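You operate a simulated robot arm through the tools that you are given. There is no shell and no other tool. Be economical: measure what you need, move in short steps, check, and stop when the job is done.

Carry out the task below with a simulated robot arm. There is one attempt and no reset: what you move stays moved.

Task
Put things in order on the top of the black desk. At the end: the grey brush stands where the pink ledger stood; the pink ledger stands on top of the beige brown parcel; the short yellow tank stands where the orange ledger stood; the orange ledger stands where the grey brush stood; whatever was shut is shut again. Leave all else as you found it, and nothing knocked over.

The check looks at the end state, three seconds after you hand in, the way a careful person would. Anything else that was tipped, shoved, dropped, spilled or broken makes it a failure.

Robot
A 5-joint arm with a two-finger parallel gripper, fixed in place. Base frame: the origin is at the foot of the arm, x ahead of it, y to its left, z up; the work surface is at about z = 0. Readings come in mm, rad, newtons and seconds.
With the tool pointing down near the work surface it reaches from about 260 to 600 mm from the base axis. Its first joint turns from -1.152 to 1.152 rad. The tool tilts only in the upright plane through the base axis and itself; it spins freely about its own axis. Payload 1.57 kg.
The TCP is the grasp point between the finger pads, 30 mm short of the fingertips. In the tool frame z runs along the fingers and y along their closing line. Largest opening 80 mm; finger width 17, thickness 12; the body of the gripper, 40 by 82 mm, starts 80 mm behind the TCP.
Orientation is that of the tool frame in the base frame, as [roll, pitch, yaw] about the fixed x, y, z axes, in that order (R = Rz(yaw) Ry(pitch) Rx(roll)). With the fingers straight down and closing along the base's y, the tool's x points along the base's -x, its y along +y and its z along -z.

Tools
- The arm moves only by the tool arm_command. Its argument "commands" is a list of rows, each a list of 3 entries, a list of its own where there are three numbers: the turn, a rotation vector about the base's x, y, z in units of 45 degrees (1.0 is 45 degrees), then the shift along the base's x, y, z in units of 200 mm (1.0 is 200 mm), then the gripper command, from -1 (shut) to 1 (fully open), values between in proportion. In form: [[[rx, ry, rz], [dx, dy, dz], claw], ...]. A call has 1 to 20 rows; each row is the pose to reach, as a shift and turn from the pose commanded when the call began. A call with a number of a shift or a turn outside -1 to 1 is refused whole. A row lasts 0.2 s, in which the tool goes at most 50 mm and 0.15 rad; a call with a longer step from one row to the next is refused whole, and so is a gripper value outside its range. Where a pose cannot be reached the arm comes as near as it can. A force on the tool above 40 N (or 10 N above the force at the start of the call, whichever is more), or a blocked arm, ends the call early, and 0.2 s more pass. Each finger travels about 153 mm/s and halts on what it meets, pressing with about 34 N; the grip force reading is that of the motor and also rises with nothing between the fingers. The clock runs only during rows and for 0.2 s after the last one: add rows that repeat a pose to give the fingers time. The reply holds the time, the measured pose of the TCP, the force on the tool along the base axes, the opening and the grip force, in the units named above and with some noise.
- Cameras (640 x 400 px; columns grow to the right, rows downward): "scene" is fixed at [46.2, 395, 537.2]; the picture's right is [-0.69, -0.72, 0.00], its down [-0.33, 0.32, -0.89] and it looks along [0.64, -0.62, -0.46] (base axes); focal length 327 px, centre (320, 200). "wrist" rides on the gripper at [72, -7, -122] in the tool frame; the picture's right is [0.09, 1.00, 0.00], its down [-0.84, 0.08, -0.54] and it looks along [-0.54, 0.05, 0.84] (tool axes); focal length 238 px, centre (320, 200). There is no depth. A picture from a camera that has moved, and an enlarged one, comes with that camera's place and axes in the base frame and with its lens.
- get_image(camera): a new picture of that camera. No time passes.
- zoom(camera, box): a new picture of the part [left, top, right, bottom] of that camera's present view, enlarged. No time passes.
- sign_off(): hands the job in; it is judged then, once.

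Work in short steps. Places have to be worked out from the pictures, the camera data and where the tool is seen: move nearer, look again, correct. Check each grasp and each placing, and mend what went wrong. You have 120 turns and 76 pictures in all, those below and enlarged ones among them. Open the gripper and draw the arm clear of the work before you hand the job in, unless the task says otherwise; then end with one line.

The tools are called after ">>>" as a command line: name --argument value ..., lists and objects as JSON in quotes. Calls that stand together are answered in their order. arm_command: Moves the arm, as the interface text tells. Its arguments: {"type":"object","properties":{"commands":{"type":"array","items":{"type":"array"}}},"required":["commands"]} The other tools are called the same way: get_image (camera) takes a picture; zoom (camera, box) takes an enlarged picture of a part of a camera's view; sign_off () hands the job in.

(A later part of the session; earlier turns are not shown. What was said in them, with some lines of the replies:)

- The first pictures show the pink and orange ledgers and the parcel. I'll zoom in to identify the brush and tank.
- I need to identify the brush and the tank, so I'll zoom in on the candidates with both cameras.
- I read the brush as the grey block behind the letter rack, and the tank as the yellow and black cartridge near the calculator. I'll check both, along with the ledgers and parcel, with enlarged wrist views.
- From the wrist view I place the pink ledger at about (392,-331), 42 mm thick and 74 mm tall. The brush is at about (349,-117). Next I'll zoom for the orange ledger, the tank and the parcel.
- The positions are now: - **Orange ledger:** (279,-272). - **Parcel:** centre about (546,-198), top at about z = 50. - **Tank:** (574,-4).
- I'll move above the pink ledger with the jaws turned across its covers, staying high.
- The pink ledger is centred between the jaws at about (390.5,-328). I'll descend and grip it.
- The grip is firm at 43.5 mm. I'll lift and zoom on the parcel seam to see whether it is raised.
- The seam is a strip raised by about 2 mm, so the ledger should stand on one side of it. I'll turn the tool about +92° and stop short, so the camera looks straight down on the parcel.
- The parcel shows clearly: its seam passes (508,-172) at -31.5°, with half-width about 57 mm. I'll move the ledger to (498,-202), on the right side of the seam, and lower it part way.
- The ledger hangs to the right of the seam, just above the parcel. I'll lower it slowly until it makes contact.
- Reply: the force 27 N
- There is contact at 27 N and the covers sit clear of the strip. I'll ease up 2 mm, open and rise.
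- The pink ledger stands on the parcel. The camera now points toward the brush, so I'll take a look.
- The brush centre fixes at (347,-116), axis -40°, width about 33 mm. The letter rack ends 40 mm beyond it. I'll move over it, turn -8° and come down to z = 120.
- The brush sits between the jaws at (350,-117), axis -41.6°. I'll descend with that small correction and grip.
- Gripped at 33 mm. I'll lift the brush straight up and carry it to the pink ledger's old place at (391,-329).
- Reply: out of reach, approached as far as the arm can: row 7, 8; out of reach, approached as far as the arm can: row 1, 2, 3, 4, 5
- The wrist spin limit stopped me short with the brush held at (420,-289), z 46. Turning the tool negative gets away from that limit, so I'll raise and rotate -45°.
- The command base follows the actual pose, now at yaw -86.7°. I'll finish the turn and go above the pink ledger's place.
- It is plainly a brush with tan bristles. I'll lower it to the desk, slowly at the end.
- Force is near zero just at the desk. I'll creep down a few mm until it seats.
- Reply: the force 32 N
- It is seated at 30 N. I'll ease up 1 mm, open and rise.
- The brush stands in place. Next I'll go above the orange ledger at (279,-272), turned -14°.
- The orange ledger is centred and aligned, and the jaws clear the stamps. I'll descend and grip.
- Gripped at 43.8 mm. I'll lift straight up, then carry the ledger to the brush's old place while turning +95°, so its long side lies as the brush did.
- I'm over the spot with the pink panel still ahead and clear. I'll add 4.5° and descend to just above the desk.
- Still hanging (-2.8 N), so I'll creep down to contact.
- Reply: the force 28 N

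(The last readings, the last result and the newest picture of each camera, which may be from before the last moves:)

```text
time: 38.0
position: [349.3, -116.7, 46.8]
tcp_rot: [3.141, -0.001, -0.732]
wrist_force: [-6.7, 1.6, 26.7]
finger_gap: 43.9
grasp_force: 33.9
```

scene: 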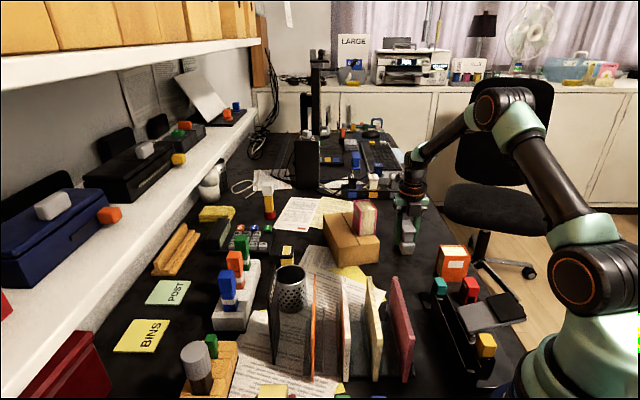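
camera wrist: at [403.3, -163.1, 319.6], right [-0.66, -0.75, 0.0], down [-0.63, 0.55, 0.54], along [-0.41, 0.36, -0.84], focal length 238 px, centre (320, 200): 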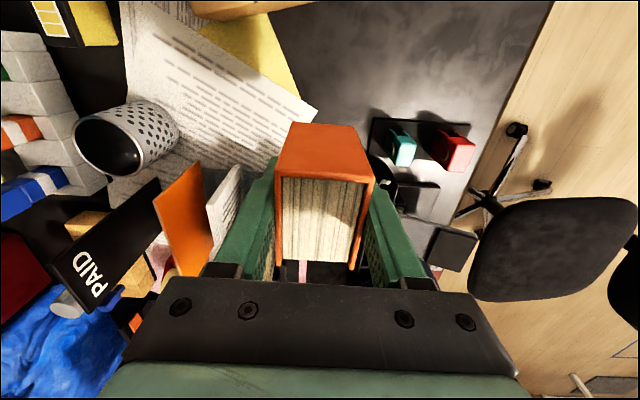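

The ledger is seated. I'll ease up, release and rise.

>>> arm_command --commands '[[[0, 0, 0], [0, 0, 0.008], -0.3], [[0, 0, 0], [0, 0, 0.008], -0.3], [[0, 0, 0], [0, 0, 0.008], 0.2], [[0, 0, 0], [0, 0, 0.008], 0.4], [[0, 0, 0], [0, 0, 0.008], 0.5], [[0, 0, 0], [0, 0, 0.2], 0.5], [[0, 0, 0], [0, 0, 0.4], 0.5], [[0, 0, 0], [0, 0, 0.6], 0.5], [[0, 0, 0], [0, 0, 0.8], 0.5]]'

>>> get_image --camera "scene"

>>> get_image --camera "wrist"

```text
time: 40.0
position: [350.4, -118.5, 204.8]
tcp_rot: [-3.141, -0.001, -0.732]
wrist_force: [0.9, 0.2, 0.6]
finger_gap: 59.9
grasp_force: 0.1
```

```text
35 pictures are left
```

scene: 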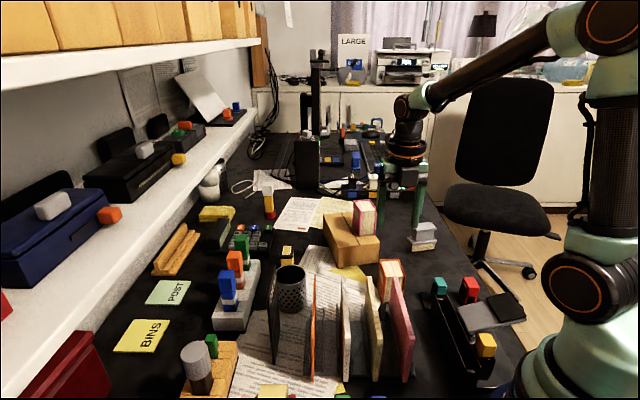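

```text
34 pictures are left
camera wrist: at [408.5, -161.5, 327.5], right [-0.6, -0.8, 0.0], down [-0.67, 0.5, 0.54], along [-0.44, 0.32, -0.84], focal length 238 px, centre (320, 200)
```

wrist: 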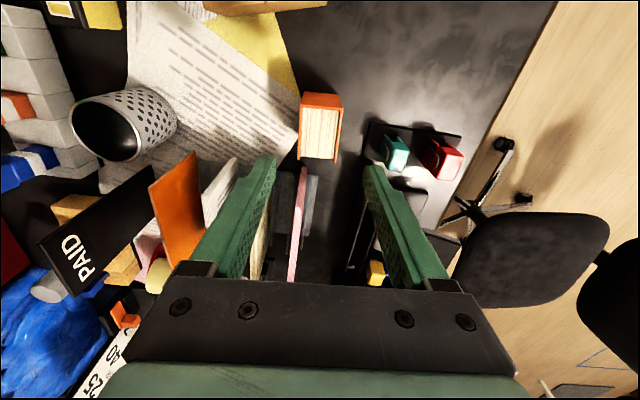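

The orange ledger stands in the brush's place. Next is the tank at about (572,-2), 30 mm across at 47°. I'll move over it and check.

>>> arm_command --commands '[[[0, 0, 0], [0.2, 0.1, 0], 0.5], [[0, 0, 0], [0.4, 0.2, 0], 0.5], [[0, 0, 0], [0.6, 0.3, 0], 0.5], [[0, 0, 0], [0.8, 0.4, 0], 0.5], [[0, 0, 0], [0.99, 0.51, 0], 0.5]]'

>>> arm_command --commands '[[[0, 0, -0.02], [0.125, 0.065, 0], 0.5], [[0, 0, -0.02], [0.125, 0.065, -0.2], 0.5], [[0, 0, -0.02], [0.125, 0.065, -0.3], 0.5], [[0, 0, -0.02], [0.125, 0.065, -0.3], 0.5]]'

>>> get_image --camera "wrist"

>>> zoom --camera "scene" --box '[220, 180, 380, 300]'

```text
time: 41.2
position: [546.1, -14.9, 206.7]
tcp_rot: [3.141, 0.002, -0.732]
wrist_force: [0.5, 0.6, -0.2]
finger_gap: 59.8
grasp_force: 0.0
```

```text
time: 42.2
position: [572.1, -3.9, 144.6]
tcp_rot: [-3.141, 0.001, -0.747]
wrist_force: [-0.1, -0.3, 0.4]
finger_gap: 60.0
grasp_force: 0.1
```

```text
33 pictures are left
camera wrist: at [629.4, -46.8, 267.1], right [-0.61, -0.79, 0.0], down [-0.67, 0.51, 0.54], along [-0.43, 0.33, -0.84], focal length 238 px, centre (320, 200)
```

wrist: 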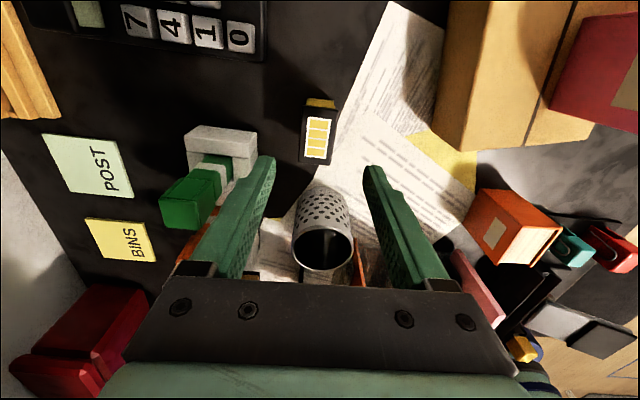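

```text
3.33 times, centred on (300, 240) of scene
camera zoom: at [46.2, 395.0, 537.2], right [-0.69, -0.72, 0.0], down [-0.33, 0.32, -0.89], along [0.64, -0.62, -0.46], focal length 1091 px, centre (387, 67)
```

zoom: 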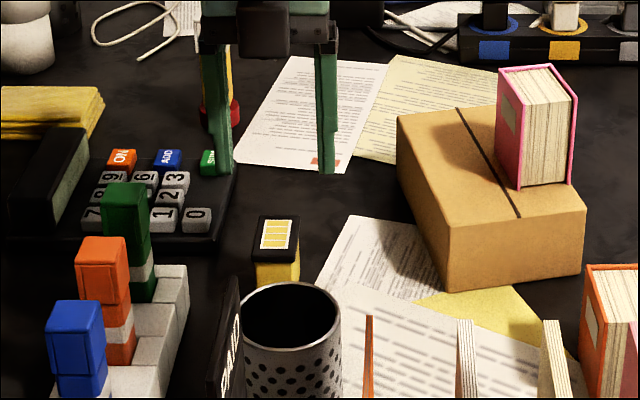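

>>> zoom --camera "wrist" --box '[270, 80, 370, 180]'

```text
4.00 times, centred on (320, 130) of wrist
camera zoom: at [629.4, -46.8, 267.1], right [-0.61, -0.79, 0.0], down [-0.67, 0.51, 0.54], along [-0.43, 0.33, -0.84], focal length 953 px, centre (320, 480)
```

zoom: 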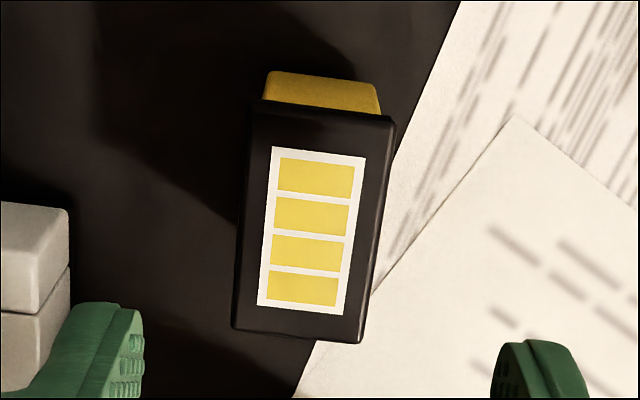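

The tank is centred at (577,-3.5), axis -44.6°. I'll narrow the jaws to 50 mm to stay off the grey block, then descend and grip.

>>> arm_command --commands '[[[0, 0, -0.04], [0.023, 0.0, -0.15], 0.25], [[0, 0, -0.04], [0.023, 0.0, -0.35], 0.25], [[0, 0, -0.04], [0.023, 0.0, -0.48], 0.25], [[0, 0, -0.04], [0.023, 0.0, -0.54], 0.25], [[0, 0, -0.04], [0.023, 0.0, -0.54], 0.25]]'

>>> zoom --camera "scene" --box '[240, 200, 340, 275]'

```text
time: 43.4
position: [576.1, -1.5, 38.6]
tcp_rot: [-3.141, 0.002, -0.777]
wrist_force: [0.5, 0.5, 0.3]
finger_gap: 49.8
grasp_force: 0.1
```

```text
5.33 times, centred on (290, 238) of scene
camera zoom: at [46.2, 395.0, 537.2], right [-0.69, -0.72, 0.0], down [-0.33, 0.32, -0.89], along [0.64, -0.62, -0.46], focal length 1746 px, centre (480, 0)
```

zoom: 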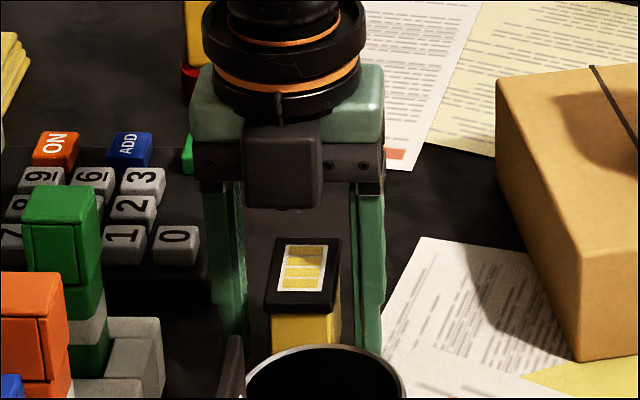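

The jaws straddle the tank. I'll close and then lift slightly.

>>> arm_command --commands '[[[0, 0, 0], [0, 0, 0], 0.0], [[0, 0, 0], [0, 0, 0], -0.3], [[0, 0, 0], [0, 0, 0], -0.6], [[0, 0, 0], [0, 0, 0], -0.6], [[0, 0, 0], [0, 0, 0.1], -0.6], [[0, 0, 0], [0, 0, 0.3], -0.6], [[0, 0, 0], [0, 0, 0.5], -0.6], [[0, 0, 0], [0, 0, 0.7], -0.6]]'

>>> get_image --camera "scene"

```text
time: 45.2
position: [574.9, -2.7, 178.7]
tcp_rot: [3.141, 0.0, -0.779]
wrist_force: [-0.5, 0.8, -1.0]
finger_gap: 30.9
grasp_force: 34.1
```

```text
29 pictures are left
```

scene: 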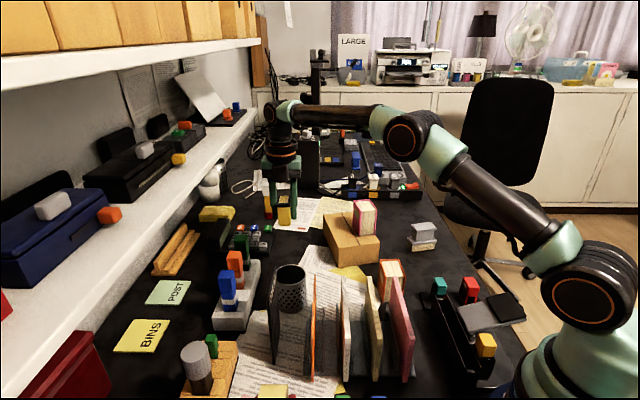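

The tank is held at 31 mm. I'll carry it high toward the orange ledger's old place, turning about -91° on the way.

>>> arm_command --commands '[[[0, 0, -0.16], [-0.12, -0.07, 0.1], -0.6], [[0, 0, -0.33], [-0.25, -0.15, 0.1], -0.6], [[0, 0, -0.5], [-0.37, -0.23, 0.1], -0.6], [[0, 0, -0.66], [-0.5, -0.32, 0.1], -0.6], [[0, 0, -0.83], [-0.62, -0.41, 0.1], -0.6], [[0, 0, -1.0], [-0.75, -0.5, 0.1], -0.6]]'

>>> arm_command --commands '[[[0, 0, -0.16], [-0.12, -0.14, 0], -0.6], [[0, 0, -0.33], [-0.25, -0.28, 0], -0.6], [[0, 0, -0.5], [-0.37, -0.43, 0], -0.6], [[0, 0, -0.66], [-0.5, -0.57, 0], -0.6], [[0, 0, -0.83], [-0.62, -0.71, 0], -0.6], [[0, 0, -1.0], [-0.738, -0.85, 0], -0.6], [[0, 0, -1.0], [-0.738, -0.85, 0], -0.6]]'

>>> get_image --camera "wrist"

```text
time: 46.6
position: [428.4, -100.2, 198.3]
tcp_rot: [-3.141, -0.001, -1.566]
wrist_force: [-0.6, 0.4, -1.1]
finger_gap: 30.8
grasp_force: 34.1
```

```text
time: 48.2
position: [278.6, -273.2, 198.0]
tcp_rot: [3.141, -0.001, -2.352]
wrist_force: [-0.4, -0.1, -0.3]
finger_gap: 31.0
grasp_force: 33.8
```

```text
28 pictures are left
camera wrist: at [233.6, -327.4, 319.7], right [-0.77, 0.64, 0.0], down [0.53, 0.65, 0.54], along [0.34, 0.42, -0.84], focal length 238 px, centre (320, 200)
```

wrist: 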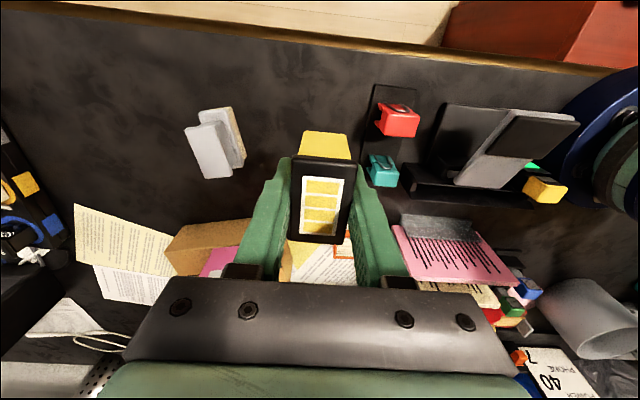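

I'm above the spot at (278,-273) and it's clear. I'll descend to just above the desk.

>>> arm_command --commands '[[[0, 0, -0.03], [0, 0, -0.2], -0.6], [[0, 0, -0.03], [0, 0, -0.4], -0.6], [[0, 0, -0.03], [0, 0, -0.6], -0.6], [[0, 0, -0.03], [0, 0, -0.73], -0.6], [[0, 0, -0.03], [0, 0, -0.77], -0.6], [[0, 0, -0.03], [0, 0, -0.79], -0.6], [[0, 0, -0.03], [0, 0, -0.79], -0.6]]'

>>> arm_command --commands '[[[0, 0, 0], [0, 0, -0.006], -0.6], [[0, 0, 0], [0, 0, -0.012], -0.6], [[0, 0, 0], [0, 0, -0.015], -0.6], [[0, 0, 0], [0, 0, -0.015], -0.6]]'

>>> zoom --camera "scene" --box '[400, 200, 520, 290]'

```text
time: 49.8
position: [279.2, -270.1, 38.5]
tcp_rot: [3.142, 0.001, -2.373]
wrist_force: [0.5, -0.1, -1.4]
finger_gap: 30.8
grasp_force: 34.2
```

```text
time: 50.8
position: [278.6, -270.6, 37.6]
tcp_rot: [-3.139, 0.001, -2.372]
wrist_force: [-4.2, 5.5, 27.8]
finger_gap: 31.2
grasp_force: 33.8
```

```text
4.44 times, centred on (460, 245) of scene
camera zoom: at [46.1, 395.1, 537.1], right [-0.69, -0.72, 0.0], down [-0.33, 0.32, -0.89], along [0.64, -0.62, -0.46], focal length 1455 px, centre (-302, 0)
```

zoom: 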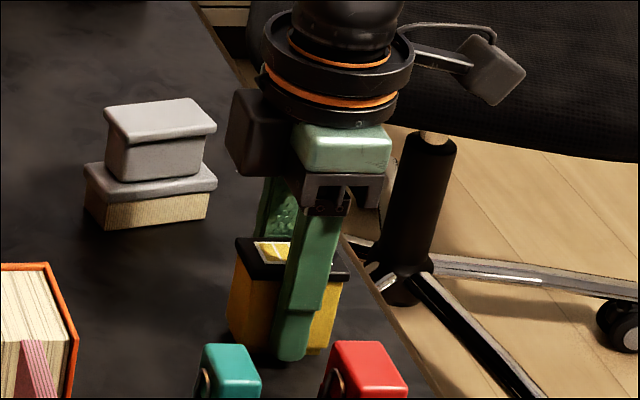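

It is seated at 28 N. I'll ease up, open moderately and rise.

>>> arm_command --commands '[[[0, 0, 0], [0, 0, 0.008], -0.6], [[0, 0, 0], [0, 0, 0.008], -0.6], [[0, 0, 0], [0, 0, 0.008], -0.1], [[0, 0, 0], [0, 0, 0.008], 0.3], [[0, 0, 0], [0, 0, 0.008], 0.3], [[0, 0, 0], [0, 0, 0.2], 0.3], [[0, 0, 0], [0, 0, 0.4], 0.3], [[0, 0, 0], [0, 0, 0.6], 0.3], [[0, 0, 0], [0, 0, 0.8], 0.3]]'

>>> arm_command --commands '[[[0, 0, 0], [0.1, 0.2, 0.1], 0.6], [[0, 0, 0], [0.2, 0.4, 0.2], 1], [[0, 0, 0], [0.3, 0.6, 0.3], 1], [[0, 0, 0], [0.4, 0.8, 0.3], 1]]'

>>> get_image --camera "scene"

>>> zoom --camera "scene" --box '[320, 180, 540, 345]'

>>> get_image --camera "wrist"

```text
time: 52.8
position: [278.2, -269.4, 196.2]
tcp_rot: [-3.141, -0.001, -2.371]
wrist_force: [0.1, 0.0, -1.4]
finger_gap: 51.9
grasp_force: 0.1
```

```text
time: 53.8
position: [359.3, -110.4, 258.0]
tcp_rot: [3.141, 0.0, -2.373]
wrist_force: [0.1, -0.1, 0.2]
finger_gap: 80.0
grasp_force: 0.1
```

```text
26 pictures are left
```

scene: 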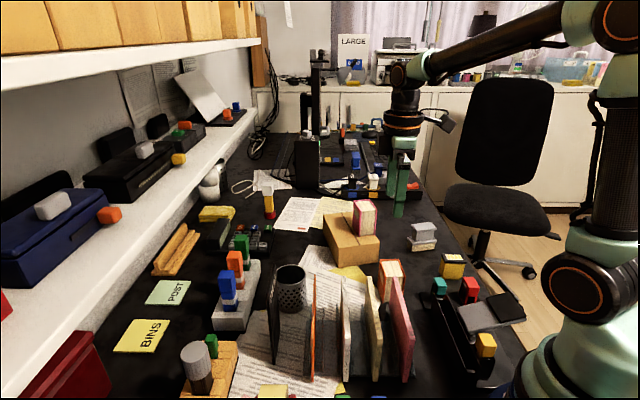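

```text
2.42 times, centred on (430, 262) of scene
camera zoom: at [46.2, 395.0, 537.2], right [-0.69, -0.72, 0.0], down [-0.33, 0.32, -0.89], along [0.64, -0.62, -0.46], focal length 793 px, centre (53, 48)
```

zoom: 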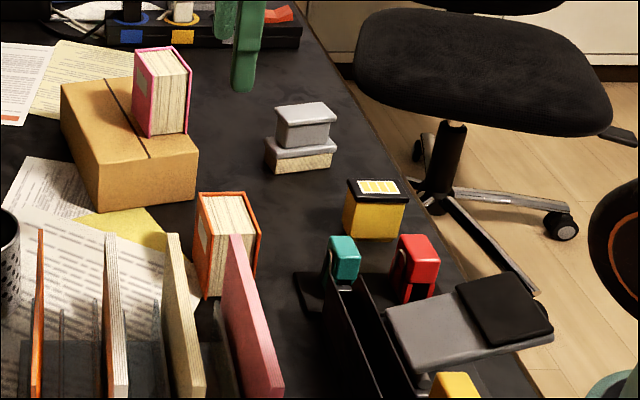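

```text
24 pictures are left
camera wrist: at [311.5, -163.9, 379.9], right [-0.76, 0.65, 0.0], down [0.55, 0.64, 0.54], along [0.35, 0.41, -0.84], focal length 238 px, centre (320, 200)
```

wrist: 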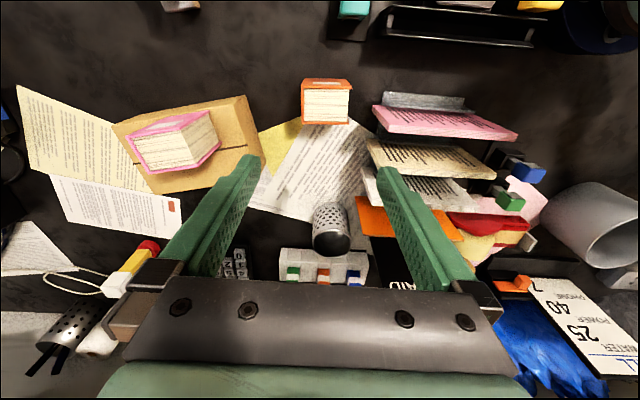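

All four items stand in their places, nothing else has moved, nothing was opened, and the arm is clear with the gripper open. I'm handing in now.

>>> sign_off

```text
The job is handed in.
```

I've handed the job in: the pink ledger stands on the parcel, the brush where the pink ledger stood, the orange ledger where the brush stood, and the yellow tank where the orange ledger stood; I opened nothing, and the last pictures show nothing knocked over.
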